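You operate a simulated robot arm through the tools that you are given. There is no shell and no other tool. Be economical: measure what you need, move in short steps, check, and stop when the job is done.

You run a simulated robot arm. Do the job below in one go: nothing can be reset, and whatever is moved stays where it is left.

## Task
Prime the pump into the cup, then pump the pot down to 4 litres.
Fine: CUP valve open only for priming, until the stream is steady; FEED valve open for the run and shut after; pump off at the end.

The check looks at the end state, three seconds after you hand in, the way a careful person would. Anything else that was tipped, shoved, dropped, spilled or broken makes it a failure.

## Robot
A 6-joint arm with a two-finger parallel gripper, fixed in place. Base frame: the origin is at the foot of the arm, x ahead of it, y to its left, z up. Units: mm, degrees, N and s.
With the tool pointing down near the work surface it reaches from about 480 to 880 mm from the base axis. Its first joint turns from -115.0 to 115.0 degrees. Payload 4.2 kg.
The tool frame sits at the grasp point between the pads (the TCP): z along the fingers, y along the line on which they close. The tips reach 23 mm beyond it. The gripper opens to 94 mm. The fingers are 38 mm wide and 10 mm thick; the gripper's body (54 by 96 mm) begins 39 mm behind the TCP.
Orientation is that of the tool frame in the base frame, as a unit quaternion [x, y, z, w]. With the fingers straight down and closing along the base's y, the tool's x points along the base's -x, its y along +y and its z along -z.

## Interface
- The arm moves only by the tool arm_command. Its argument "moves" is a list that holds one entry, the list of rows, each a list of 7 numbers: the finger opening in mm, from 0 to 94, then the shift along the base's x, y, z in units of 200 mm (1.0 is 200 mm), then the turn, a rotation vector about the base's x, y, z in units of 90 degrees (1.0 is 90 degrees). In form: [[[jaw, dx, dy, dz, ax, ay, az], ...]]. A call has 1 to 20 rows; each row is the pose to reach, as a shift and turn from the pose commanded when the call began. A call with a number of a shift or a turn outside -1 to 1 is refused whole. Rows are played at 5 a second. More than 50 mm and 8.6 degrees between two rows, or a gripper value outside its range, and nothing of the call is played. Where a pose cannot be reached the arm comes as near as it can. A force on the tool above 90 N (or 10 N above the force at the start of the call, whichever is more), or a blocked arm, ends the call early, and 0.2 s more pass. The fingers move at their own pace (about 108 mm/s each) and stop on an object; they squeeze with about 33 N. The grip force told is the motor's: it shows also when the fingers shut on nothing. Time passes only in rows, and 0.2 s behind the last, so rows that repeat a pose let the fingers close. The reply holds the time, the measured pose of the TCP, the force on the tool along the base axes, the opening and the grip force, in the units named above and with some noise, with the torque about the TCP (base axes, N m) and any sound that the robot's microphone picked up.
- Cameras (640 x 400 px; columns grow to the right, rows downward): "scene" is fixed at [220.7, 499.8, 1421.2]; the picture's right is [-0.55, -0.83, 0.00], its down [-0.68, 0.45, -0.57] and it looks along [0.48, -0.32, -0.82] (base axes); focal length 229 px, centre (320, 200). "wrist" rides on the gripper at [86, 16, -74] in the tool frame; the picture's right is [-0.18, 0.98, 0.00], its down [-0.58, -0.11, -0.81] and it looks along [-0.79, -0.15, 0.59] (tool axes); focal length 243 px, centre (320, 200). There is no depth. A picture from a camera that has moved, and an enlarged one, comes with that camera's place and axes in the base frame and with its lens.
- camera(camera): a new picture of that camera. No time passes.
- move_column(by): slides the trunk up (or, below 0, down) by that many mm; the arm rides with it, the base frame stays. It gives what a move gives, with no picture.
- zoom(camera, box): a new picture of the part [left, top, right, bottom] of that camera's present view, enlarged. No time passes.
- finish_job(): hands the job in; it is judged then, once.

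Go step by step. Nothing tells you positions but the pictures and the camera data: compare them with the known pose of the tool, close in by small moves and look again before you grip or let go. The budget is 120 turns and 84 pictures, counting those below and the enlarged ones. Unless the task says otherwise, let go and move clear before handing in, and close with one line.

The tools are called after "Request:" by a JSON object that holds its "fn" and its "kwargs". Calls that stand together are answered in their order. arm_command: Moves the arm, as the interface text tells. Its arguments: {"type":"object","properties":{"moves":{"type":"array","items":{"type":"array","items":{"type":"array","items":{"type":"number"}}}}},"required":["moves"]} The other tools are called the same way: move_column (by) slides the trunk up or down; camera (camera) takes a picture; zoom (camera, box) takes an enlarged picture of a part of a camera's view; finish_job () hands the job in.

At the start:

```text
clock: 0.0
ee_pos: [489.9, 107.5, 1114.8]
orientation: [0.0, 1.0, 0.0, 0.0]
force: [-0.8, -0.2, 0.3]
ft_torque: [0.0, 0.0, 0.01]
grip_width: 94.1
grip_force: 0.0
trunk travel left (down, up): [-575.0, 415.0]
```

scene: 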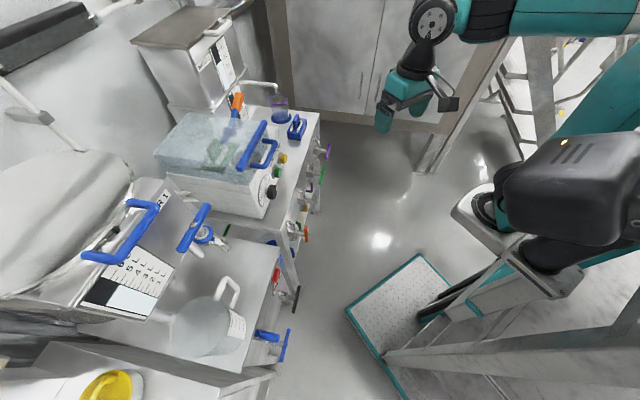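
wrist: 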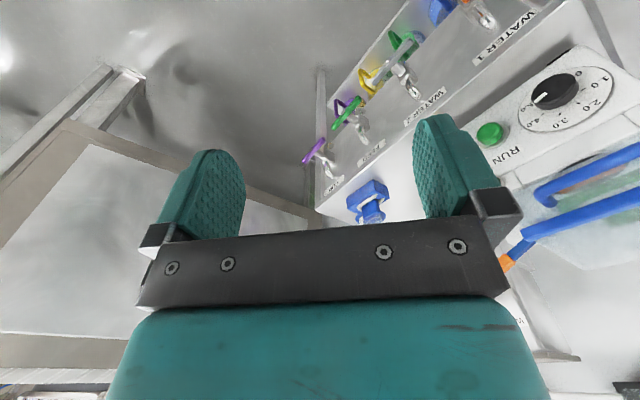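

I see a bench with a pump with a RUN button and dial, valves along the front and a pot behind; I need close views to identify everything first.

Request:
{"fn": "zoom", "kwargs": {"camera": "scene", "box": [130, 0, 350, 140]}}

Request:
{"fn": "zoom", "kwargs": {"camera": "scene", "box": [140, 100, 340, 230]}}

Request:
{"fn": "zoom", "kwargs": {"camera": "scene", "box": [60, 180, 320, 400]}}

Request:
{"fn": "zoom", "kwargs": {"camera": "wrist", "box": [300, 0, 640, 230]}}

```text
2.86 times, centred on (240, 70) of scene
camera zoom: at [220.7, 499.8, 1421.2], right [-0.55, -0.83, 0.0], down [-0.68, 0.45, -0.57], along [0.48, -0.32, -0.82], focal length 655 px, centre (549, 571)
```

zoom: 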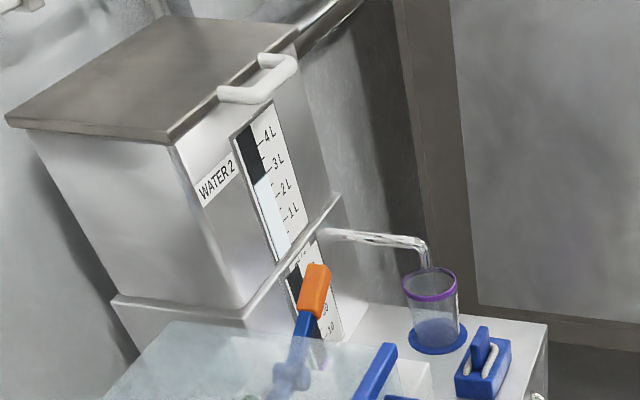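

```text
3.08 times, centred on (240, 165) of scene
camera zoom: at [220.7, 499.8, 1421.2], right [-0.55, -0.83, 0.0], down [-0.68, 0.45, -0.57], along [0.48, -0.32, -0.82], focal length 705 px, centre (566, 308)
```

zoom: 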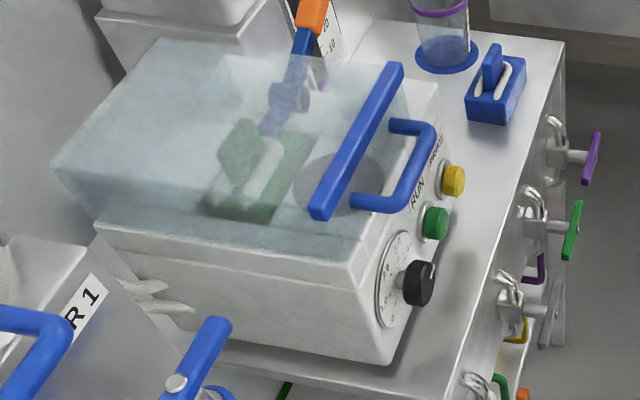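

```text
1.82 times, centred on (190, 290) of scene
camera zoom: at [220.7, 499.8, 1421.2], right [-0.55, -0.83, 0.0], down [-0.68, 0.45, -0.57], along [0.48, -0.32, -0.82], focal length 417 px, centre (556, 36)
```

zoom: 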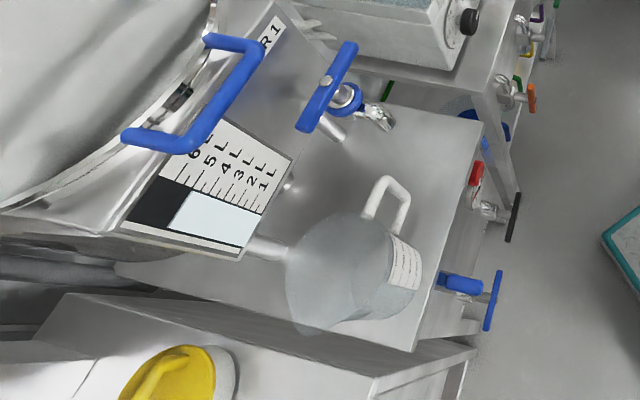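

```text
1.74 times, centred on (470, 115) of wrist
camera zoom: at [405.1, 123.0, 1188.7], right [0.18, 0.98, 0.0], down [0.58, -0.11, 0.81], along [0.79, -0.15, -0.59], focal length 422 px, centre (59, 348)
```

zoom: 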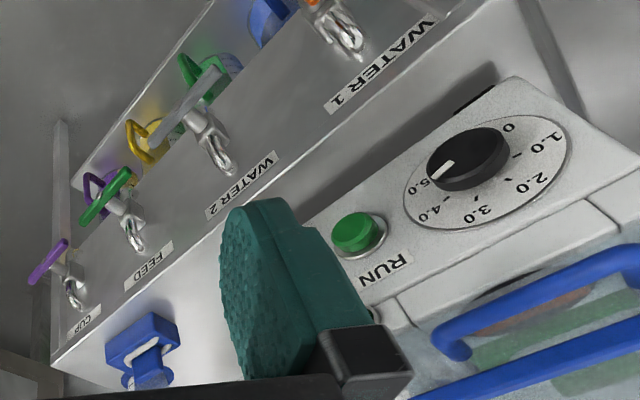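

The bench front runs diagonally (CUP valve near (863,34,683), WATER 1 valve near (566,336,692), RUN near (695,341,881)). I'll turn the tool to face it and lower the trunk to read the front.

Request:
{"fn": "arm_command", "kwargs": {"moves": [[[94, -0.1, -0.15, 0, 0, 0, 0.09], [94, -0.2, -0.3, 0, 0, 0, 0.18], [94, -0.25, -0.5, 0, 0, 0, 0.27], [94, -0.25, -0.7, 0, 0, 0, 0.36], [94, -0.25, -0.75, 0, 0, 0, 0.45]]]}}

Request:
{"fn": "move_column", "kwargs": {"by": -200}}

Request:
{"fn": "camera", "kwargs": {"camera": "wrist"}}

```text
clock: 1.2
ee_pos: [458.9, -37.4, 1112.1]
orientation: [-0.347, 0.938, 0.0, 0.0]
force: [-0.3, 1.0, 0.1]
ft_torque: [0.0, -0.01, -0.02]
grip_width: 94.1
grip_force: 0.1
out of reach, approached as far as the arm can: row 4, 5
trunk travel left (down, up): [-575.0, 415.0]
```

```text
clock: 3.4
ee_pos: [460.6, -37.6, 912.2]
orientation: [-0.347, 0.938, 0.0, 0.0]
force: [-0.5, 0.6, 0.8]
ft_torque: [0.01, 0.01, -0.01]
grip_width: 94.1
grip_force: 0.1
trunk travel left (down, up): [-375.0, 615.0]
```

```text
77 pictures are left
camera wrist: at [384.3, -81.6, 986.7], right [-0.5, 0.87, 0.0], down [0.51, 0.3, 0.81], along [0.7, 0.4, -0.59], focal length 243 px, centre (320, 200)
```

wrist: 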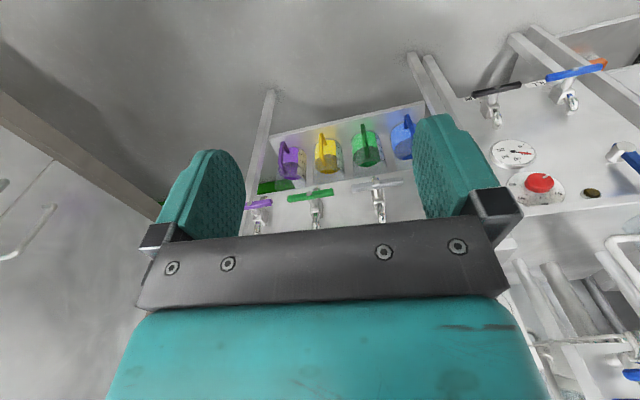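

Facing the front now (image upside-down); zooming in on the valves and on the neighbour station.

Request:
{"fn": "zoom", "kwargs": {"camera": "wrist", "box": [230, 90, 430, 240]}}

Request:
{"fn": "zoom", "kwargs": {"camera": "wrist", "box": [440, 20, 640, 220]}}

```text
2.67 times, centred on (330, 165) of wrist
camera zoom: at [384.3, -81.6, 986.7], right [-0.5, 0.87, 0.0], down [0.51, 0.3, 0.81], along [0.7, 0.4, -0.59], focal length 647 px, centre (293, 293)
```

zoom: 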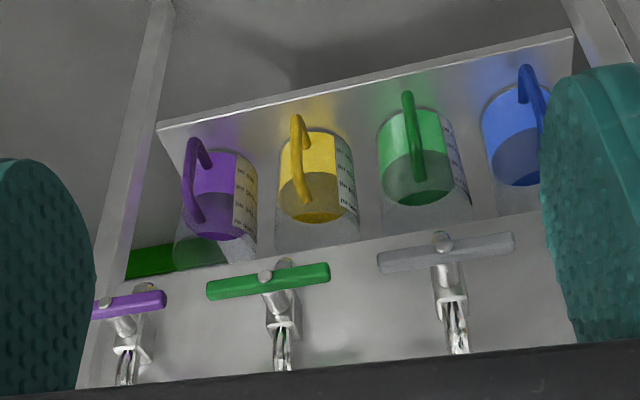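

```text
2.00 times, centred on (540, 120) of wrist
camera zoom: at [384.3, -81.6, 986.7], right [-0.5, 0.87, 0.0], down [0.51, 0.3, 0.81], along [0.7, 0.4, -0.59], focal length 485 px, centre (-120, 360)
```

zoom: 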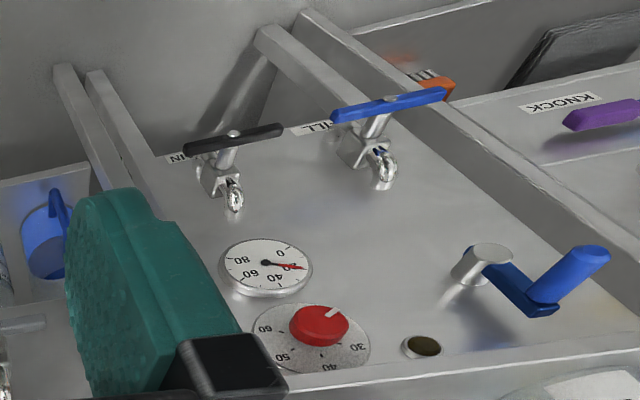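

Next, high zooms of the pump area and the pots from the scene camera.

Request:
{"fn": "zoom", "kwargs": {"camera": "scene", "box": [200, 60, 320, 140]}}

Request:
{"fn": "zoom", "kwargs": {"camera": "scene", "box": [230, 120, 340, 200]}}

Request:
{"fn": "zoom", "kwargs": {"camera": "scene", "box": [70, 170, 230, 320]}}

Request:
{"fn": "zoom", "kwargs": {"camera": "scene", "box": [0, 280, 200, 400]}}

```text
5.00 times, centred on (260, 100) of scene
camera zoom: at [220.7, 499.8, 1421.2], right [-0.55, -0.83, 0.0], down [-0.68, 0.45, -0.57], along [0.48, -0.32, -0.82], focal length 1146 px, centre (620, 700)
```

zoom: 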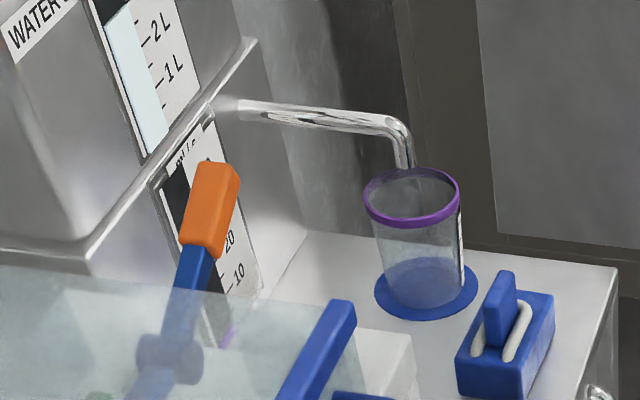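

```text
5.00 times, centred on (285, 160) of scene
camera zoom: at [220.7, 499.8, 1421.2], right [-0.55, -0.83, 0.0], down [-0.68, 0.45, -0.57], along [0.48, -0.32, -0.82], focal length 1146 px, centre (495, 400)
```

zoom: 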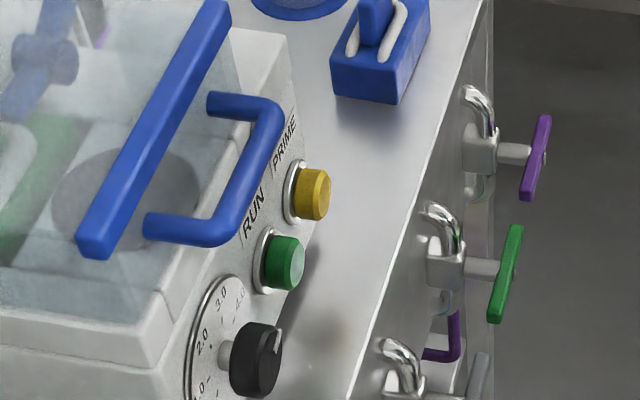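

```text
2.67 times, centred on (150, 245) of scene
camera zoom: at [220.7, 499.8, 1421.2], right [-0.55, -0.83, 0.0], down [-0.68, 0.45, -0.57], along [0.48, -0.32, -0.82], focal length 611 px, centre (773, 80)
```

zoom: 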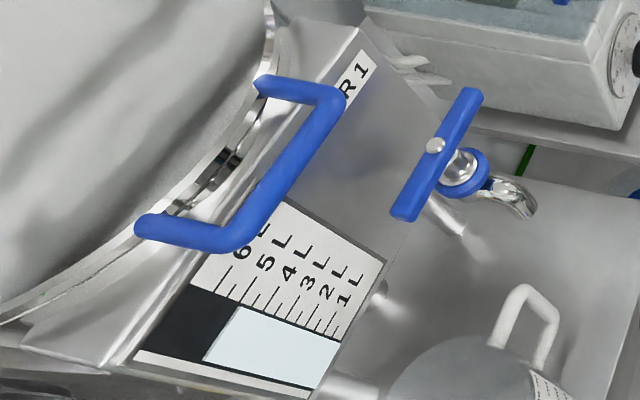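

```text
3.20 times, centred on (100, 340) of scene
camera zoom: at [220.7, 499.8, 1421.2], right [-0.55, -0.83, 0.0], down [-0.68, 0.45, -0.57], along [0.48, -0.32, -0.82], focal length 734 px, centre (1024, -248)
```

zoom: 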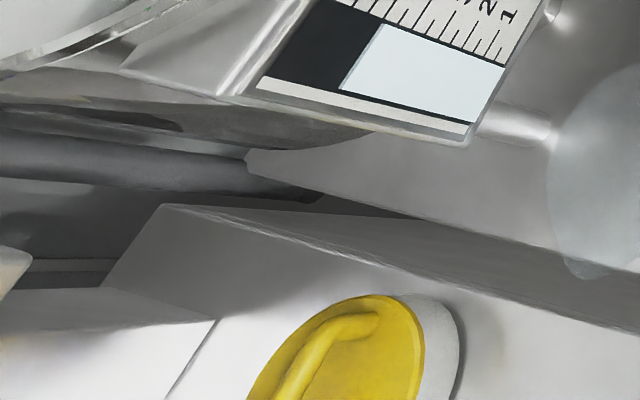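

Labels read: WATER 1, WATER 2, FEED, CUP valves; PRIME and RUN buttons; WATER 1 pot sits above 4 L. I'll turn the gripper horizontal with the camera upright to face the panel.

Request:
{"fn": "arm_command", "kwargs": {"moves": [[[60, 0.04, -0.01, 0.02, 0.046, 0.046, -0.064], [60, 0.09, -0.02, 0.04, 0.091, 0.091, -0.128], [60, 0.13, -0.03, 0.06, 0.136, 0.136, -0.193], [60, 0.18, -0.04, 0.08, 0.182, 0.182, -0.257], [60, 0.22, -0.05, 0.1, 0.227, 0.227, -0.321], [60, 0.27, -0.06, 0.12, 0.273, 0.273, -0.386], [60, 0.31, -0.07, 0.14, 0.318, 0.318, -0.45], [60, 0.36, -0.08, 0.16, 0.364, 0.364, -0.514], [60, 0.4, -0.09, 0.18, 0.409, 0.409, -0.579], [60, 0.45, -0.1, 0.2, 0.455, 0.455, -0.643], [60, 0.5, -0.1, 0.2, 0.5, 0.5, -0.707]]]}}

```text
clock: 5.8
ee_pos: [548.8, 7.0, 857.7]
orientation: [0.227, 0.837, 0.453, -0.206]
force: [-0.1, -0.8, 0.2]
ft_torque: [-0.04, 0.0, 0.0]
grip_width: 60.1
grip_force: 0.1
out of reach, approached as far as the arm can: row 4, 5, 6, 7, 8, 9, 10, 11
trunk travel left (down, up): [-375.0, 615.0]
```

Partly out of reach; I'll look at the arm's configuration.

Request:
{"fn": "camera", "kwargs": {"camera": "scene"}}

Request:
{"fn": "camera", "kwargs": {"camera": "wrist"}}

```text
70 pictures are left
```

scene: 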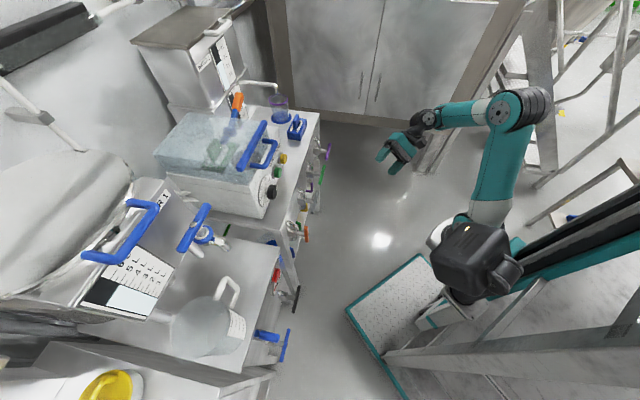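

```text
69 pictures are left
camera wrist: at [497.7, -32.5, 953.0], right [0.71, 0.44, 0.55], down [0.52, -0.85, 0.01], along [0.48, 0.28, -0.83], focal length 243 px, centre (320, 200)
```

wrist: 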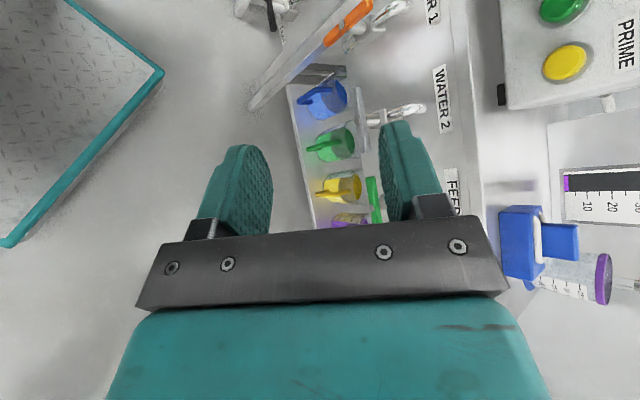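

Request:
{"fn": "arm_command", "kwargs": {"moves": [[[60, 0.04, 0.01, 0.0, 0.046, 0.046, -0.064], [60, 0.08, 0.02, 0.0, 0.091, 0.091, -0.128], [60, 0.12, 0.03, 0.0, 0.136, 0.136, -0.193], [60, 0.16, 0.04, 0.0, 0.182, 0.182, -0.257], [60, 0.2, 0.05, 0.0, 0.227, 0.227, -0.321], [60, 0.24, 0.06, 0.0, 0.273, 0.273, -0.386], [60, 0.28, 0.07, 0.0, 0.318, 0.318, -0.45], [60, 0.32, 0.08, 0.0, 0.364, 0.364, -0.514], [60, 0.36, 0.08, 0.0, 0.409, 0.409, -0.579], [60, 0.4, 0.08, 0.0, 0.455, 0.455, -0.643], [60, 0.4, 0.08, 0.0, 0.5, 0.5, -0.707]]]}}

```text
clock: 8.2
ee_pos: [629.2, 19.7, 856.1]
orientation: [0.663, 0.244, 0.643, -0.296]
force: [0.4, -0.4, 0.6]
ft_torque: [0.03, 0.01, -0.02]
grip_width: 60.0
grip_force: 0.1
out of reach, approached as far as the arm can: row 1, 2, 3, 4, 5, 6, 7, 8, 9
trunk travel left (down, up): [-375.0, 615.0]
```

Now the tool is horizontal facing the panel with the camera above it.

Request:
{"fn": "camera", "kwargs": {"camera": "wrist"}}

```text
68 pictures are left
camera wrist: at [592.8, -49.4, 940.8], right [0.68, -0.68, -0.26], down [-0.68, -0.46, -0.57], along [0.27, 0.57, -0.78], focal length 243 px, centre (320, 200)
```

wrist: 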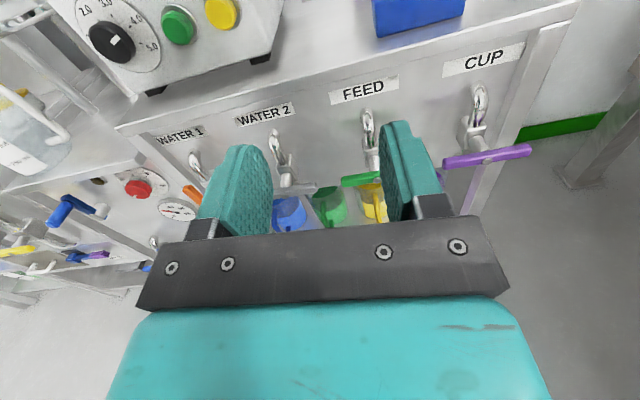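

Clear upright view. I'll straighten the roll, then raise the trunk for a look over the bench and pots.

Request:
{"fn": "arm_command", "kwargs": {"moves": [[[60, 0, 0, 0, -0.035, -0.035, 0]]]}}

Request:
{"fn": "move_column", "kwargs": {"by": 250}}

Request:
{"fn": "camera", "kwargs": {"camera": "wrist"}}

```text
clock: 8.6
ee_pos: [629.1, 19.4, 856.6]
orientation: [0.653, 0.271, 0.654, -0.271]
force: [0.7, -0.2, -0.2]
ft_torque: [0.0, -0.02, 0.02]
grip_width: 60.2
grip_force: 0.1
trunk travel left (down, up): [-375.0, 615.0]
```

```text
clock: 11.2
ee_pos: [629.1, 21.4, 1106.8]
orientation: [0.652, 0.271, 0.654, -0.271]
force: [-1.1, -0.5, -0.3]
ft_torque: [0.01, 0.01, 0.02]
grip_width: 60.0
grip_force: 0.1
trunk travel left (down, up): [-625.0, 365.0]
```

```text
67 pictures are left
camera wrist: at [588.2, -44.7, 1192.4], right [0.7, -0.69, -0.18], down [-0.65, -0.49, -0.58], along [0.31, 0.52, -0.79], focal length 243 px, centre (320, 200)
```

wrist: 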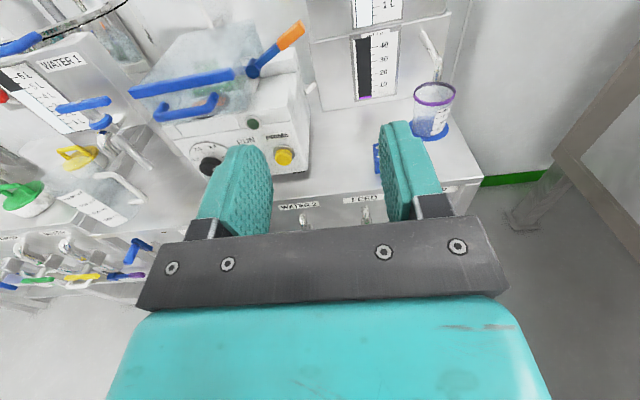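

Request:
{"fn": "zoom", "kwargs": {"camera": "wrist", "box": [120, 0, 320, 180]}}

Request:
{"fn": "zoom", "kwargs": {"camera": "wrist", "box": [300, 0, 480, 150]}}

Request:
{"fn": "zoom", "kwargs": {"camera": "wrist", "box": [0, 20, 160, 180]}}

```text
2.22 times, centred on (220, 90) of wrist
camera zoom: at [588.2, -44.7, 1192.4], right [0.7, -0.69, -0.18], down [-0.65, -0.49, -0.58], along [0.31, 0.52, -0.79], focal length 539 px, centre (542, 444)
```

zoom: 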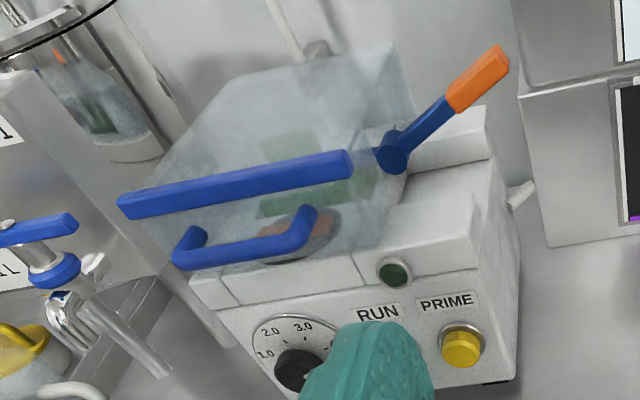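

```text
2.67 times, centred on (390, 75) of wrist
camera zoom: at [588.2, -44.7, 1192.4], right [0.7, -0.69, -0.18], down [-0.65, -0.49, -0.58], along [0.31, 0.52, -0.79], focal length 647 px, centre (133, 533)
```

zoom: 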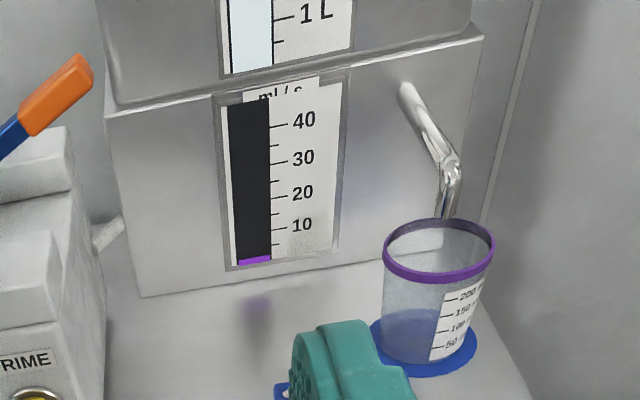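

```text
2.50 times, centred on (80, 100) of wrist
camera zoom: at [588.2, -44.7, 1192.4], right [0.7, -0.69, -0.18], down [-0.65, -0.49, -0.58], along [0.31, 0.52, -0.79], focal length 606 px, centre (920, 450)
```

zoom: 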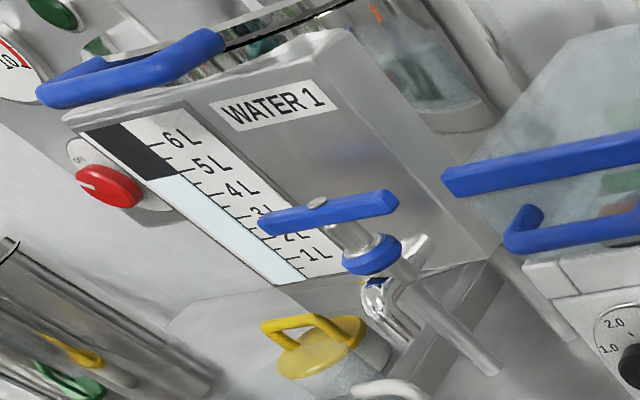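

WATER 1 reads about 5 L; the meter under WATER 2 shows ml/s. Now a look at the WATER 1 bench valve and lever positions from lower down.

Request:
{"fn": "arm_command", "kwargs": {"moves": [[[0, -0.1, 0.1, 0, 0, 0, 0], [0, -0.2, 0.2, 0, 0, 0, 0], [0, -0.3, 0.3, 0, 0, 0, 0], [0, -0.4, 0.4, 0, 0, 0, 0]]]}}

Request:
{"fn": "camera", "kwargs": {"camera": "wrist"}}

Request:
{"fn": "move_column", "kwargs": {"by": -220}}

Request:
{"fn": "camera", "kwargs": {"camera": "wrist"}}

```text
clock: 12.2
ee_pos: [598.3, 112.4, 1111.9]
orientation: [0.653, 0.269, 0.655, -0.27]
force: [-0.9, -0.2, 0.7]
ft_torque: [-0.01, -0.01, 0.02]
grip_width: 0.0
grip_force: 33.2
out of reach, approached as far as the arm can: row 1, 2, 3, 4
trunk travel left (down, up): [-625.0, 365.0]
```

```text
63 pictures are left
camera wrist: at [556.0, 48.6, 1197.4], right [0.7, -0.69, -0.18], down [-0.65, -0.49, -0.58], along [0.31, 0.52, -0.79], focal length 243 px, centre (320, 200)
```

wrist: 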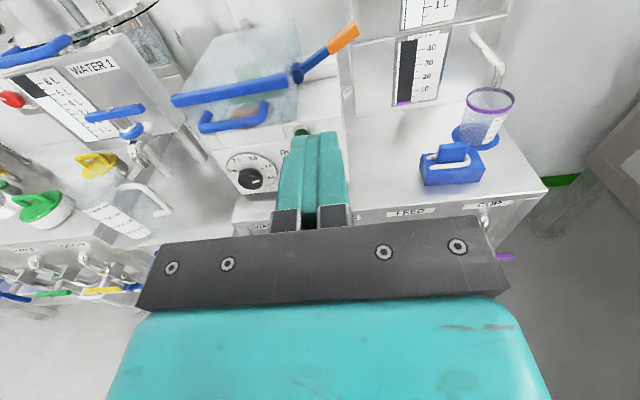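

```text
clock: 14.5
ee_pos: [596.5, 113.3, 891.2]
orientation: [0.653, 0.272, 0.653, -0.272]
force: [0.4, -0.2, -0.5]
ft_torque: [0.01, 0.01, -0.03]
grip_width: 0.0
grip_force: 33.1
trunk travel left (down, up): [-405.0, 585.0]
```

```text
62 pictures are left
camera wrist: at [556.4, 48.9, 977.1], right [0.7, -0.69, -0.18], down [-0.65, -0.49, -0.58], along [0.31, 0.52, -0.79], focal length 243 px, centre (320, 200)
```

wrist: 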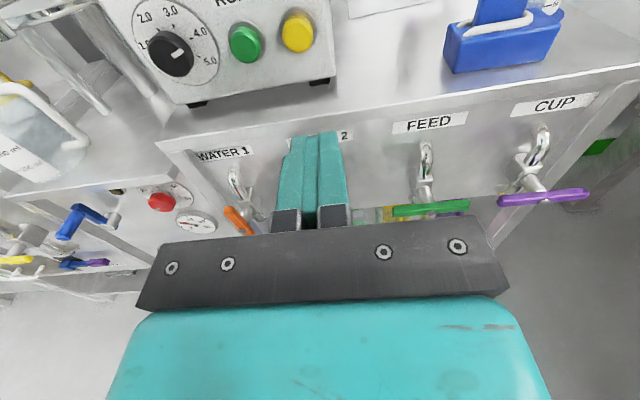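

Request:
{"fn": "zoom", "kwargs": {"camera": "wrist", "box": [110, 130, 290, 240]}}

Request:
{"fn": "zoom", "kwargs": {"camera": "wrist", "box": [110, 0, 350, 110]}}

Request:
{"fn": "zoom", "kwargs": {"camera": "wrist", "box": [370, 0, 610, 220]}}

```text
3.56 times, centred on (200, 185) of wrist
camera zoom: at [556.4, 48.9, 977.1], right [0.7, -0.69, -0.18], down [-0.65, -0.49, -0.58], along [0.31, 0.52, -0.79], focal length 863 px, centre (747, 253)
```

zoom: 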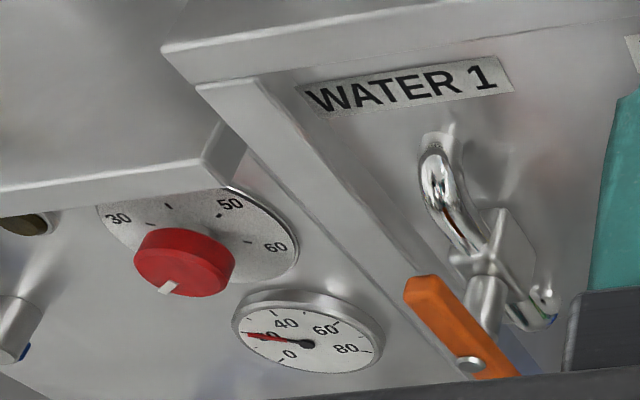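

```text
2.67 times, centred on (230, 55) of wrist
camera zoom: at [556.4, 48.9, 977.1], right [0.7, -0.69, -0.18], down [-0.65, -0.49, -0.58], along [0.31, 0.52, -0.79], focal length 647 px, centre (560, 587)
```

zoom: 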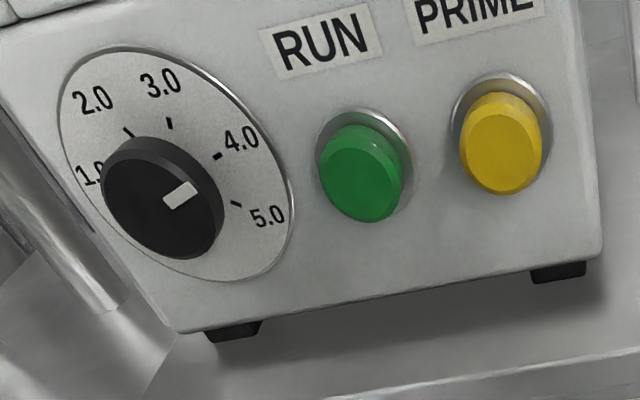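

```text
1.82 times, centred on (490, 110) of wrist
camera zoom: at [556.4, 48.9, 977.1], right [0.7, -0.69, -0.18], down [-0.65, -0.49, -0.58], along [0.31, 0.52, -0.79], focal length 441 px, centre (11, 364)
```

zoom: 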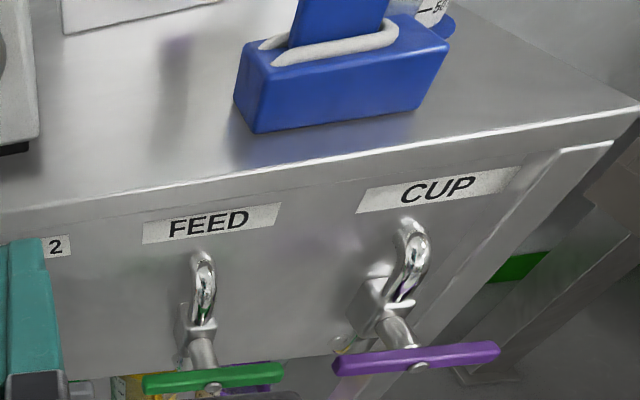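

WATER 1's lever is vertical (open), while WATER 2, FEED and CUP are horizontal (shut); the CUP handle centre is at about (849,13,682) and FEED at (750,108,682). I'll go in front of CUP and roll the jaw to close vertically.

Request:
{"fn": "move_column", "kwargs": {"by": -209}}

Request:
{"fn": "arm_command", "kwargs": {"moves": [[[40, 0.2, -0.15, 0, 0, 0, 0], [40, 0.35, -0.3, 0, 0, 0, 0], [40, 0.5, -0.45, 0, 0, 0, 0], [40, 0.65, -0.6, 0, 0, 0, 0], [40, 0.8, -0.75, 0, 0, 0, 0], [40, 0.9, -0.85, 0, 0, 0, 0]]]}}

Request:
{"fn": "camera", "kwargs": {"camera": "wrist"}}

```text
clock: 16.7
ee_pos: [597.9, 113.2, 681.9]
orientation: [0.653, 0.271, 0.653, -0.271]
force: [0.0, 0.0, -1.0]
ft_torque: [0.0, 0.02, -0.02]
grip_width: 0.3
grip_force: 32.8
trunk travel left (down, up): [-196.0, 794.0]
```

```text
clock: 18.1
ee_pos: [777.7, -57.7, 682.5]
orientation: [0.653, 0.271, 0.654, -0.271]
force: [0.8, 1.2, -0.9]
ft_torque: [0.04, 0.01, -0.02]
grip_width: 40.1
grip_force: 0.2
trunk travel left (down, up): [-196.0, 794.0]
```

```text
58 pictures are left
camera wrist: at [736.6, -121.8, 768.4], right [0.7, -0.69, -0.18], down [-0.65, -0.49, -0.58], along [0.31, 0.52, -0.79], focal length 243 px, centre (320, 200)
```

wrist: 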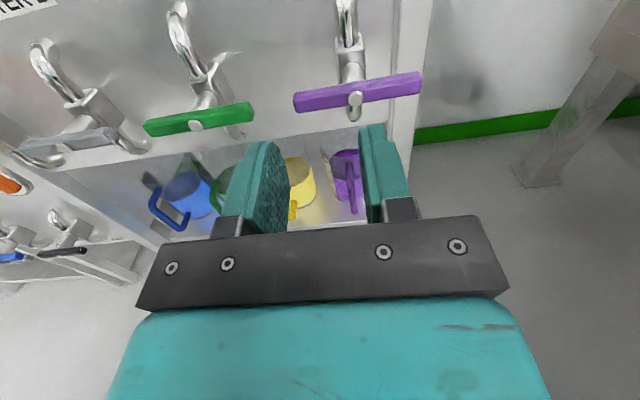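

Refined by three views: CUP centre ≈ (882,8,649), FEED ≈ (772,115,648). Rolling the jaw +90° at a standoff in front of CUP.

Request:
{"fn": "arm_command", "kwargs": {"moves": [[[40, 0.05, 0.01, -0.033, 0.064, 0.064, 0], [40, 0.1, 0.02, -0.066, 0.129, 0.129, 0], [40, 0.15, 0.03, -0.1, 0.193, 0.193, 0], [40, 0.2, 0.04, -0.133, 0.257, 0.257, 0], [40, 0.258, 0.066, -0.166, 0.321, 0.321, 0], [40, 0.258, 0.066, -0.166, 0.386, 0.386, 0], [40, 0.258, 0.066, -0.166, 0.45, 0.45, 0], [40, 0.258, 0.066, -0.166, 0.514, 0.514, 0], [40, 0.258, 0.066, -0.166, 0.579, 0.579, 0], [40, 0.258, 0.066, -0.166, 0.643, 0.643, 0], [40, 0.258, 0.066, -0.166, 0.707, 0.707, 0]]]}}

Request:
{"fn": "camera", "kwargs": {"camera": "wrist"}}

```text
clock: 20.5
ee_pos: [723.9, -35.8, 531.8]
orientation: [0.704, -0.181, 0.348, -0.592]
force: [0.7, -0.1, 0.2]
ft_torque: [0.04, 0.01, 0.04]
grip_width: 40.0
grip_force: 0.0
out of reach, approached as far as the arm can: row 5, 6, 7, 8, 9, 10, 11
trunk travel left (down, up): [-196.0, 794.0]
```

```text
57 pictures are left
camera wrist: at [734.8, -149.9, 543.4], right [0.03, -0.11, -0.99], down [-0.99, -0.16, -0.01], along [-0.16, 0.98, -0.11], focal length 243 px, centre (320, 200)
```

wrist: 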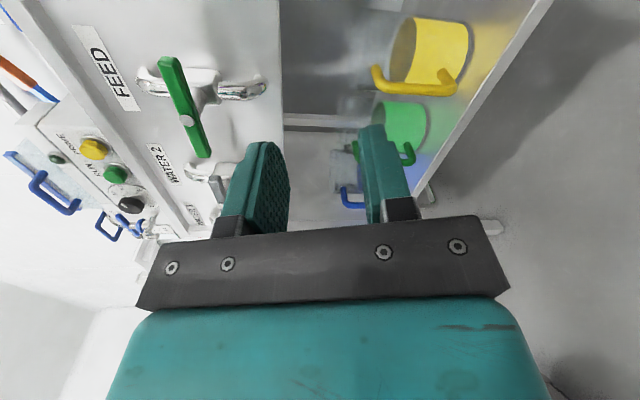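

The arm came short, either by reach or wrist roll. I'll test: back to the previously reachable spot with this roll.

Request:
{"fn": "arm_command", "kwargs": {"moves": [[[40, 0.05, -0.03, 0.2, 0, 0, 0], [40, 0.1, -0.06, 0.4, 0, 0, 0], [40, 0.2, -0.09, 0.55, 0, 0, 0], [40, 0.25, -0.11, 0.75, 0, 0, 0]]]}}

Request:
{"fn": "camera", "kwargs": {"camera": "scene"}}

```text
clock: 21.5
ee_pos: [698.8, -49.7, 570.2]
orientation: [0.706, -0.181, 0.35, -0.589]
force: [0.0, -0.1, -0.6]
ft_torque: [0.01, 0.0, -0.04]
grip_width: 40.0
grip_force: 0.1
out of reach, approached as far as the arm can: row 1, 2, 3, 4
trunk travel left (down, up): [-196.0, 794.0]
```

```text
56 pictures are left
```

scene: 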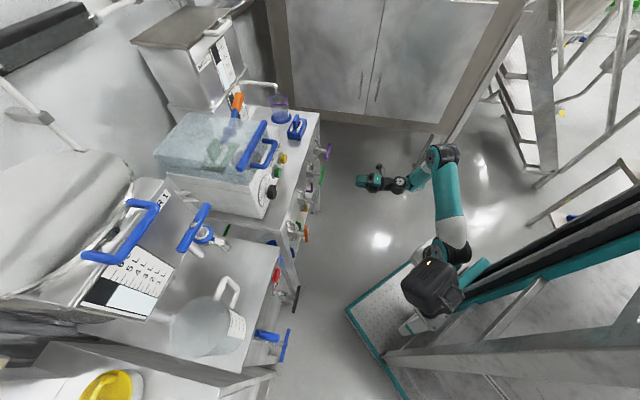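

Wrist roll hit its limit that way; I'll roll to the opposite side (−90°), which has room.

Request:
{"fn": "arm_command", "kwargs": {"moves": [[[40, 0.02, -0.02, 0.05, -0.064, -0.064, 0], [40, 0.05, -0.04, 0.1, -0.129, -0.129, 0], [40, 0.08, -0.06, 0.15, -0.193, -0.193, 0], [40, 0.1, -0.06, 0.2, -0.257, -0.257, 0], [40, 0.15, -0.06, 0.25, -0.321, -0.321, 0], [40, 0.2, -0.06, 0.3, -0.386, -0.386, 0], [40, 0.25, -0.06, 0.35, -0.45, -0.45, 0], [40, 0.25, -0.06, 0.4, -0.514, -0.514, 0], [40, 0.25, -0.06, 0.4, -0.579, -0.579, 0], [40, 0.25, -0.06, 0.4, -0.643, -0.643, 0], [40, 0.25, -0.06, 0.4, -0.707, -0.707, 0]]]}}

Request:
{"fn": "arm_command", "kwargs": {"moves": [[[40, 0.02, 0, 0, -0.064, -0.064, 0], [40, 0.04, 0, 0, -0.129, -0.129, 0], [40, 0.06, 0, 0, -0.193, -0.193, 0], [40, 0.08, 0, 0, -0.257, -0.257, 0], [40, 0.1, 0, 0, -0.321, -0.321, 0], [40, 0.1, 0, 0, -0.386, -0.386, 0], [40, 0.1, 0, 0, -0.45, -0.45, 0], [40, 0.1, 0, 0, -0.514, -0.514, 0]]]}}

```text
clock: 23.9
ee_pos: [748.3, -63.2, 650.4]
orientation: [0.619, 0.343, 0.689, -0.157]
force: [-0.1, 0.0, -0.4]
ft_torque: [-0.05, -0.02, 0.03]
grip_width: 39.9
grip_force: 0.0
trunk travel left (down, up): [-196.0, 794.0]
```

```text
clock: 25.7
ee_pos: [769.3, -63.4, 650.3]
orientation: [0.317, 0.612, 0.685, 0.236]
force: [-0.9, -0.2, -0.5]
ft_torque: [0.01, -0.01, 0.04]
grip_width: 40.1
grip_force: 0.1
trunk travel left (down, up): [-196.0, 794.0]
```

Roll −90° is reachable. Correcting the tilt and moving to the CUP standoff.

Request:
{"fn": "arm_command", "kwargs": {"moves": [[[40, 0.15, 0.05, -0.003, 0.022, 0.043, 0.007], [40, 0.3, 0.095, -0.006, 0.043, 0.086, 0.013]]]}}

Request:
{"fn": "camera", "kwargs": {"camera": "wrist"}}

```text
clock: 26.3
ee_pos: [829.6, -43.1, 648.3]
orientation: [0.367, 0.604, 0.685, 0.175]
force: [-0.5, -0.3, -0.5]
ft_torque: [0.0, -0.02, 0.01]
grip_width: 40.1
grip_force: 0.0
trunk travel left (down, up): [-196.0, 794.0]
```

```text
55 pictures are left
camera wrist: at [722.9, -40.5, 688.2], right [0.32, -0.33, 0.89], down [-0.21, -0.94, -0.27], along [0.92, -0.1, -0.37], focal length 243 px, centre (320, 200)
```

wrist: 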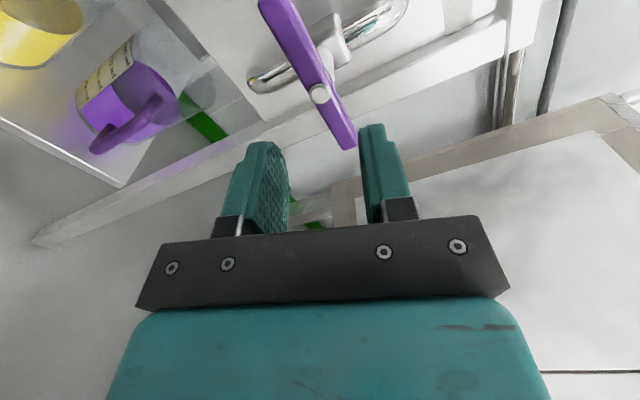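

Position confirmed (the screw ray passes through (882,9,649)); finishing the roll.

Request:
{"fn": "arm_command", "kwargs": {"moves": [[[40, 0, 0, 0, -0.045, -0.045, 0], [40, 0, 0, 0, -0.09, -0.09, 0], [40, 0, 0, 0, -0.133, -0.133, 0]]]}}

Request:
{"fn": "arm_command", "kwargs": {"moves": [[[40, 0.1, 0.1, 0.003, 0, 0, 0], [40, 0.17, 0.17, 0.003, 0, 0, 0]]]}}

Request:
{"fn": "camera", "kwargs": {"camera": "wrist"}}

```text
clock: 27.1
ee_pos: [829.9, -43.2, 648.3]
orientation: [0.272, 0.652, 0.653, 0.274]
force: [0.9, -0.6, -1.2]
ft_torque: [0.0, -0.01, 0.04]
grip_width: 40.0
grip_force: 0.1
trunk travel left (down, up): [-196.0, 794.0]
```

```text
clock: 27.7
ee_pos: [863.9, -11.2, 649.6]
orientation: [0.272, 0.652, 0.652, 0.275]
force: [-0.7, 0.0, 0.3]
ft_torque: [0.02, 0.01, 0.0]
grip_width: 39.8
grip_force: 0.0
trunk travel left (down, up): [-196.0, 794.0]
```

```text
54 pictures are left
camera wrist: at [750.3, -1.1, 664.7], right [0.13, -0.13, 0.98], down [-0.17, -0.98, -0.11], along [0.98, -0.15, -0.14], focal length 243 px, centre (320, 200)
```

wrist: 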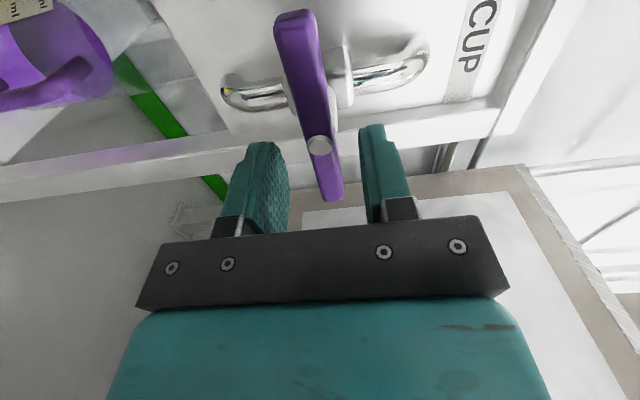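

Aligned with the bar; advance 14 mm and close.

Request:
{"fn": "arm_command", "kwargs": {"moves": [[[40, 0.05, 0.05, 0, 0, 0, 0], [5, 0.05, 0.05, 0, 0, 0, 0], [5, 0.05, 0.05, 0, 0, 0, 0], [5, 0.05, 0.05, 0, 0, 0, 0]]]}}

Request:
{"fn": "camera", "kwargs": {"camera": "wrist"}}

```text
clock: 28.7
ee_pos: [872.9, 0.5, 648.7]
orientation: [0.271, 0.652, 0.653, 0.275]
force: [-0.6, 0.2, 4.9]
ft_torque: [-0.11, 0.15, 0.68]
grip_width: 15.7
grip_force: 45.2
trunk travel left (down, up): [-196.0, 794.0]
```

```text
53 pictures are left
camera wrist: at [760.0, 8.8, 665.1], right [0.12, -0.13, 0.98], down [-0.17, -0.98, -0.11], along [0.98, -0.15, -0.14], focal length 243 px, centre (320, 200)
```

wrist: 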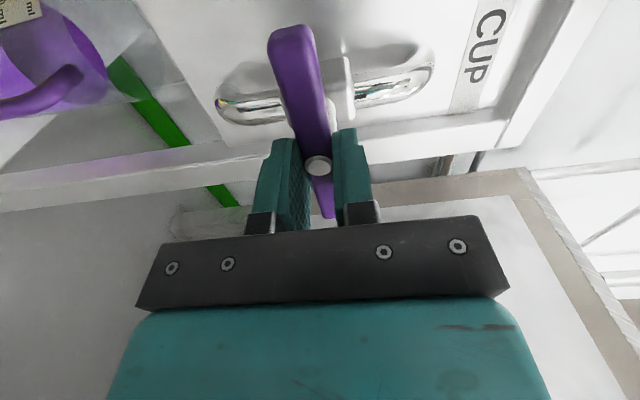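

Gripped. Trying a small clockwise turn to feel which way the valve goes.

Request:
{"fn": "arm_command", "kwargs": {"moves": [[[5, 0.05, 0.05, 0, 0.06, 0.06, 0], [5, 0.05, 0.05, 0, 0.12, 0.12, 0]]]}}

Request:
{"fn": "camera", "kwargs": {"camera": "wrist"}}

```text
clock: 29.1
ee_pos: [874.6, -1.6, 648.7]
orientation: [0.295, 0.644, 0.661, 0.248]
force: [-65.8, -33.9, 4.2]
ft_torque: [-1.47, -1.49, 0.61]
grip_width: 18.2
grip_force: 45.5
trunk travel left (down, up): [-196.0, 794.0]
stopped in row 1: the force on the tool passed its limit at 123 N (the readings are from after the stop); the commanded pose is now the measured one
```

```text
52 pictures are left
camera wrist: at [762.1, 6.7, 671.9], right [0.18, -0.18, 0.97], down [-0.17, -0.97, -0.15], along [0.97, -0.14, -0.2], focal length 243 px, centre (320, 200)
```

wrist: 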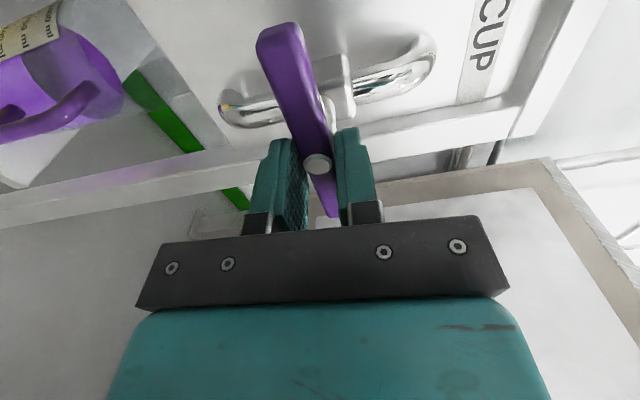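

I mistakenly repeated the forward shift, which pressed the tips on the valve. Backing off 3 mm and trying a pure turn.

Request:
{"fn": "arm_command", "kwargs": {"moves": [[[5, -0.01, -0.01, 0, 0, 0, 0], [5, -0.01, -0.01, 0, 0, 0, 0]]]}}

Request:
{"fn": "arm_command", "kwargs": {"moves": [[[5, 0, 0, 0, 0.03, 0.03, 0], [5, 0, 0, 0, 0.06, 0.06, 0], [5, 0, 0, 0, 0.06, 0.06, 0]]]}}

```text
clock: 29.7
ee_pos: [874.3, -1.8, 649.9]
orientation: [0.295, 0.643, 0.661, 0.249]
force: [-34.7, -29.6, 7.1]
ft_torque: [-1.29, -1.16, 0.85]
grip_width: 18.0
grip_force: 44.8
trunk travel left (down, up): [-196.0, 794.0]
```

```text
clock: 30.5
ee_pos: [875.6, -0.2, 650.9]
orientation: [0.337, 0.622, 0.677, 0.205]
force: [-2.0, -16.9, 13.3]
ft_torque: [-1.26, -1.72, -1.19]
grip_width: 23.7
grip_force: 44.9
trunk travel left (down, up): [-196.0, 794.0]
```

Clockwise is against the stop (jaw is being spread). Turn back and go counter-clockwise.

Request:
{"fn": "arm_command", "kwargs": {"moves": [[[5, -0.01, -0.01, -0.005, -0.06, -0.06, 0], [5, -0.015, -0.015, -0.005, -0.11, -0.11, 0], [5, -0.015, -0.015, -0.005, -0.16, -0.16, 0], [5, -0.015, -0.015, -0.005, -0.16, -0.16, 0]]]}}

Request:
{"fn": "camera", "kwargs": {"camera": "wrist"}}

```text
clock: 31.5
ee_pos: [870.1, 0.7, 649.9]
orientation: [0.218, 0.671, 0.632, 0.32]
force: [18.1, 27.7, 28.6]
ft_torque: [0.26, -0.23, -0.07]
grip_width: 15.7
grip_force: 45.0
trunk travel left (down, up): [-196.0, 794.0]
```

```text
51 pictures are left
camera wrist: at [755.9, 8.8, 652.1], right [0.02, -0.02, 1.0], down [-0.15, -0.99, -0.02], along [0.99, -0.15, -0.02], focal length 243 px, centre (320, 200)
```

wrist: 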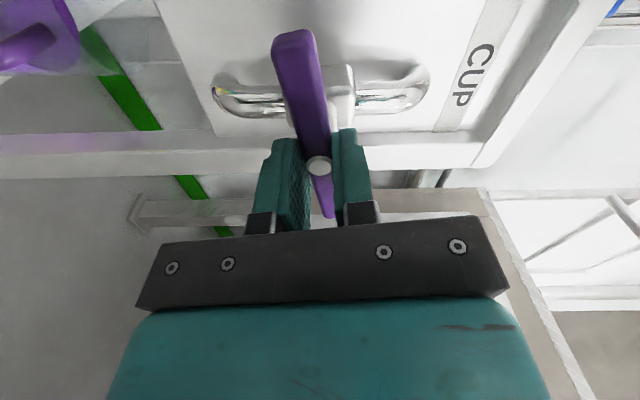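

The bar follows counter-clockwise. Continuing to a quarter turn.

Request:
{"fn": "arm_command", "kwargs": {"moves": [[[5, 0.01, 0.01, 0.01, -0.064, -0.064, 0], [5, 0.01, 0.01, 0.01, -0.128, -0.128, 0], [5, 0.01, 0.01, 0.01, -0.192, -0.192, 0], [5, 0.01, 0.01, 0.01, -0.256, -0.256, 0]]]}}

```text
clock: 32.5
ee_pos: [869.4, -0.7, 650.4]
orientation: [0.024, 0.705, 0.518, 0.483]
force: [-42.9, 0.7, 16.0]
ft_torque: [0.07, 0.01, 0.72]
grip_width: 15.8
grip_force: 45.4
trunk travel left (down, up): [-196.0, 794.0]
```

Request:
{"fn": "arm_command", "kwargs": {"moves": [[[5, -0.015, 0.0, 0.005, -0.064, -0.064, 0], [5, -0.015, 0.0, 0.005, -0.128, -0.128, 0], [5, -0.015, 0.0, 0.005, -0.192, -0.192, 0], [5, -0.015, 0, 0.005, -0.256, -0.256, 0], [5, -0.015, 0, 0.005, -0.32, -0.32, 0]]]}}

Request:
{"fn": "camera", "kwargs": {"camera": "wrist"}}

```text
clock: 33.7
ee_pos: [869.4, 1.7, 651.1]
orientation: [-0.224, 0.669, 0.315, 0.635]
force: [15.0, 21.7, 13.8]
ft_torque: [0.67, -0.69, 0.07]
grip_width: 15.9
grip_force: 45.0
trunk travel left (down, up): [-196.0, 794.0]
```

```text
50 pictures are left
camera wrist: at [798.3, -32.4, 566.6], right [-0.67, 0.67, 0.32], down [-0.44, -0.7, 0.56], along [0.6, 0.23, 0.77], focal length 243 px, centre (320, 200)
```

wrist: 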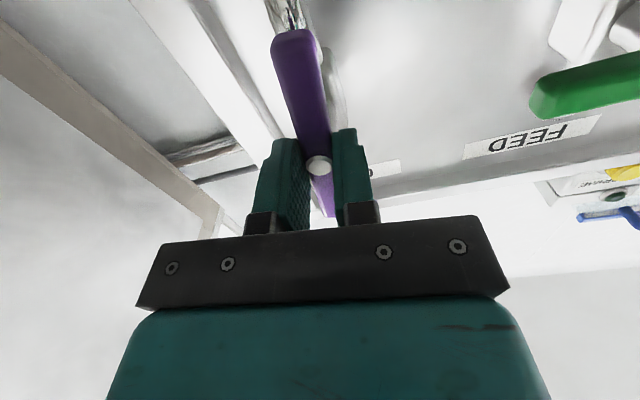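

Request:
{"fn": "arm_command", "kwargs": {"moves": [[[5, 0, 0, 0, -0.06, -0.06, 0], [5, 0, 0, 0, -0.075, -0.075, 0], [5, 0, 0, 0, -0.075, -0.075, 0]]]}}

Request:
{"fn": "zoom", "kwargs": {"camera": "scene", "box": [240, 60, 360, 200]}}

```text
clock: 34.5
ee_pos: [869.0, -0.1, 650.8]
orientation: [-0.277, 0.649, 0.263, 0.658]
force: [8.0, 20.2, 16.7]
ft_torque: [1.28, 1.33, 0.19]
grip_width: 16.5
grip_force: 44.6
trunk travel left (down, up): [-196.0, 794.0]
```

```text
2.86 times, centred on (300, 130) of scene
camera zoom: at [220.7, 499.8, 1421.2], right [-0.55, -0.83, 0.0], down [-0.68, 0.45, -0.57], along [0.48, -0.32, -0.82], focal length 655 px, centre (377, 400)
```

zoom: 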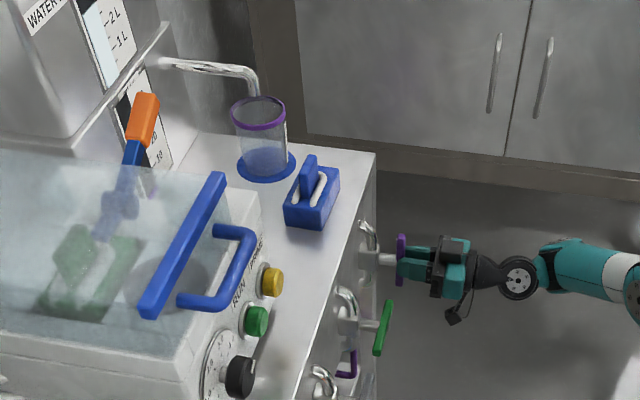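

CUP is open against its stop and the cup is empty. Release, back off, raise the trunk, and go over to the PRIME button (≈(742,297,878)).

Request:
{"fn": "arm_command", "kwargs": {"moves": [[[40, 0, 0, 0, 0, 0, 0], [40, 0, 0, 0, 0, 0, 0], [40, -0.1, -0.1, 0, 0, 0, 0], [40, -0.22, -0.22, 0, 0, 0, 0]]]}}

Request:
{"fn": "move_column", "kwargs": {"by": 228}}

Request:
{"fn": "arm_command", "kwargs": {"moves": [[[0, -0.1, 0.15, 0, 0, 0, 0], [0, -0.2, 0.3, 0, 0, 0, 0], [0, -0.3, 0.45, 0, 0, 0, 0], [0, -0.4, 0.6, 0, 0, 0, 0], [0, -0.48, 0.75, 0, 0, 0, 0], [0, -0.54, 0.9, 0, 0, 0, 0], [0, -0.6, 1.0, 0, 0, 0, 0]]]}}

Request:
{"fn": "camera", "kwargs": {"camera": "wrist"}}

```text
clock: 35.5
ee_pos: [825.9, -43.9, 650.3]
orientation: [-0.278, 0.649, 0.262, 0.658]
force: [0.7, -1.0, -0.1]
ft_torque: [0.02, -0.04, -0.02]
grip_width: 40.0
grip_force: 0.0
trunk travel left (down, up): [-196.0, 794.0]
```

```text
clock: 37.9
ee_pos: [826.4, -45.0, 878.3]
orientation: [-0.277, 0.649, 0.263, 0.658]
force: [0.0, -0.1, 0.8]
ft_torque: [-0.01, 0.04, 0.01]
grip_width: 39.9
grip_force: 0.1
trunk travel left (down, up): [-424.0, 566.0]
```

```text
clock: 39.5
ee_pos: [708.0, 155.5, 877.6]
orientation: [-0.276, 0.649, 0.261, 0.659]
force: [0.0, -0.2, -0.4]
ft_torque: [0.01, -0.01, 0.0]
grip_width: 0.0
grip_force: 32.7
trunk travel left (down, up): [-424.0, 566.0]
```

```text
48 pictures are left
camera wrist: at [644.6, 112.7, 790.6], right [-0.7, 0.7, 0.16], down [-0.51, -0.64, 0.58], along [0.51, 0.32, 0.8], focal length 243 px, centre (320, 200)
```

wrist: 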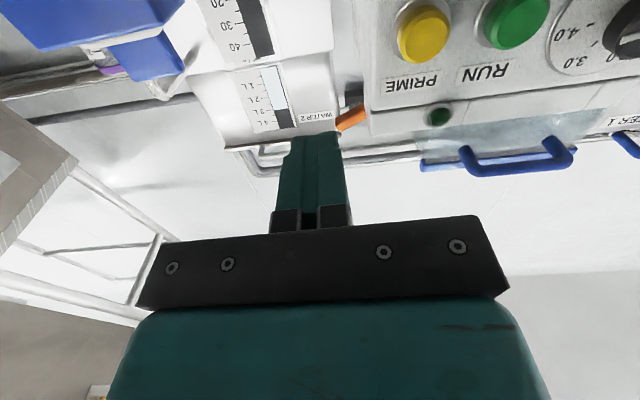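

The view confirms PRIME at ≈(743,297,874) and RUN at ≈(699,341,874). Moving to 25 mm in front of PRIME.

Request:
{"fn": "arm_command", "kwargs": {"moves": [[[0, 0.0, 0.2, -0.01, 0, 0, 0], [0, 0.0, 0.4, -0.018, 0, 0, 0], [0, 0.004, 0.536, -0.018, 0, 0, 0]]]}}

Request:
{"fn": "camera", "kwargs": {"camera": "wrist"}}

Request:
{"fn": "zoom", "kwargs": {"camera": "scene", "box": [200, 60, 340, 210]}}

```text
clock: 40.3
ee_pos: [707.4, 263.9, 876.5]
orientation: [-0.277, 0.649, 0.262, 0.658]
force: [-0.1, -0.6, 0.1]
ft_torque: [0.03, 0.01, 0.01]
grip_width: 0.0
grip_force: 33.0
trunk travel left (down, up): [-424.0, 566.0]
```

```text
47 pictures are left
camera wrist: at [644.9, 220.5, 787.8], right [-0.7, 0.7, 0.16], down [-0.51, -0.64, 0.58], along [0.51, 0.32, 0.8], focal length 243 px, centre (320, 200)
```

wrist: 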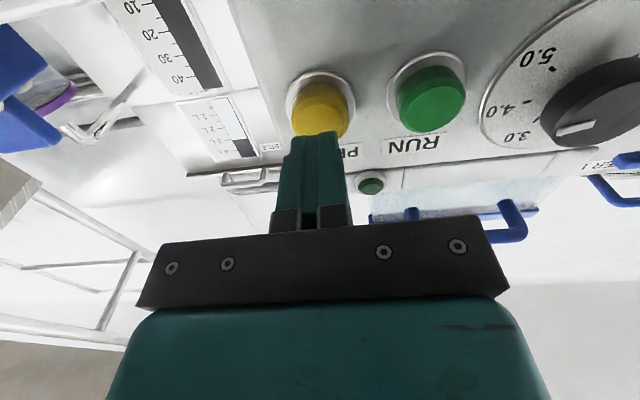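

```text
2.67 times, centred on (270, 135) of scene
camera zoom: at [220.7, 499.8, 1421.2], right [-0.55, -0.83, 0.0], down [-0.68, 0.45, -0.57], along [0.48, -0.32, -0.82], focal length 611 px, centre (453, 373)
```

zoom: 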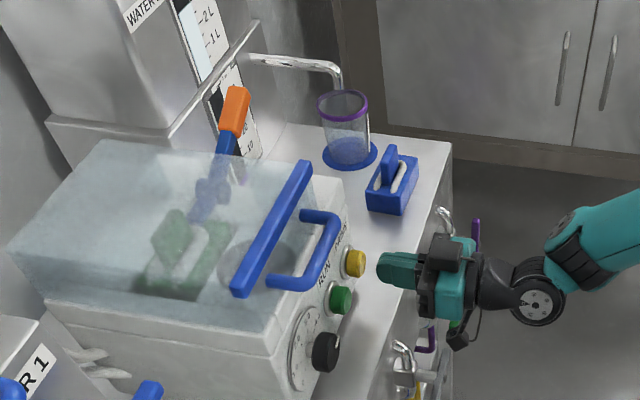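

Aligned with PRIME; pressing in small steps.

Request:
{"fn": "arm_command", "kwargs": {"moves": [[[0, 0.06, 0.06, 0, 0, 0, 0], [0, 0.08, 0.08, 0, 0, 0, 0], [0, 0.09, 0.09, 0, 0, 0, 0], [0, 0.1, 0.1, 0, 0, 0, 0]]]}}

Request:
{"fn": "zoom", "kwargs": {"camera": "wrist", "box": [100, 0, 420, 220]}}

```text
clock: 41.3
ee_pos: [726.5, 282.3, 874.9]
orientation: [-0.278, 0.649, 0.263, 0.658]
force: [-6.7, -5.3, 3.8]
ft_torque: [-0.02, 0.05, 0.0]
grip_width: 0.0
grip_force: 33.3
trunk travel left (down, up): [-424.0, 566.0]
heard: click
```

```text
1.82 times, centred on (260, 110) of wrist
camera zoom: at [664.4, 239.8, 787.5], right [-0.7, 0.7, 0.16], down [-0.51, -0.64, 0.58], along [0.51, 0.32, 0.8], focal length 441 px, centre (429, 364)
```

zoom: 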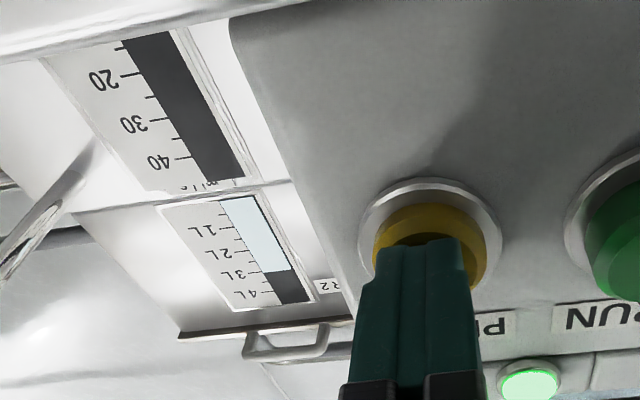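

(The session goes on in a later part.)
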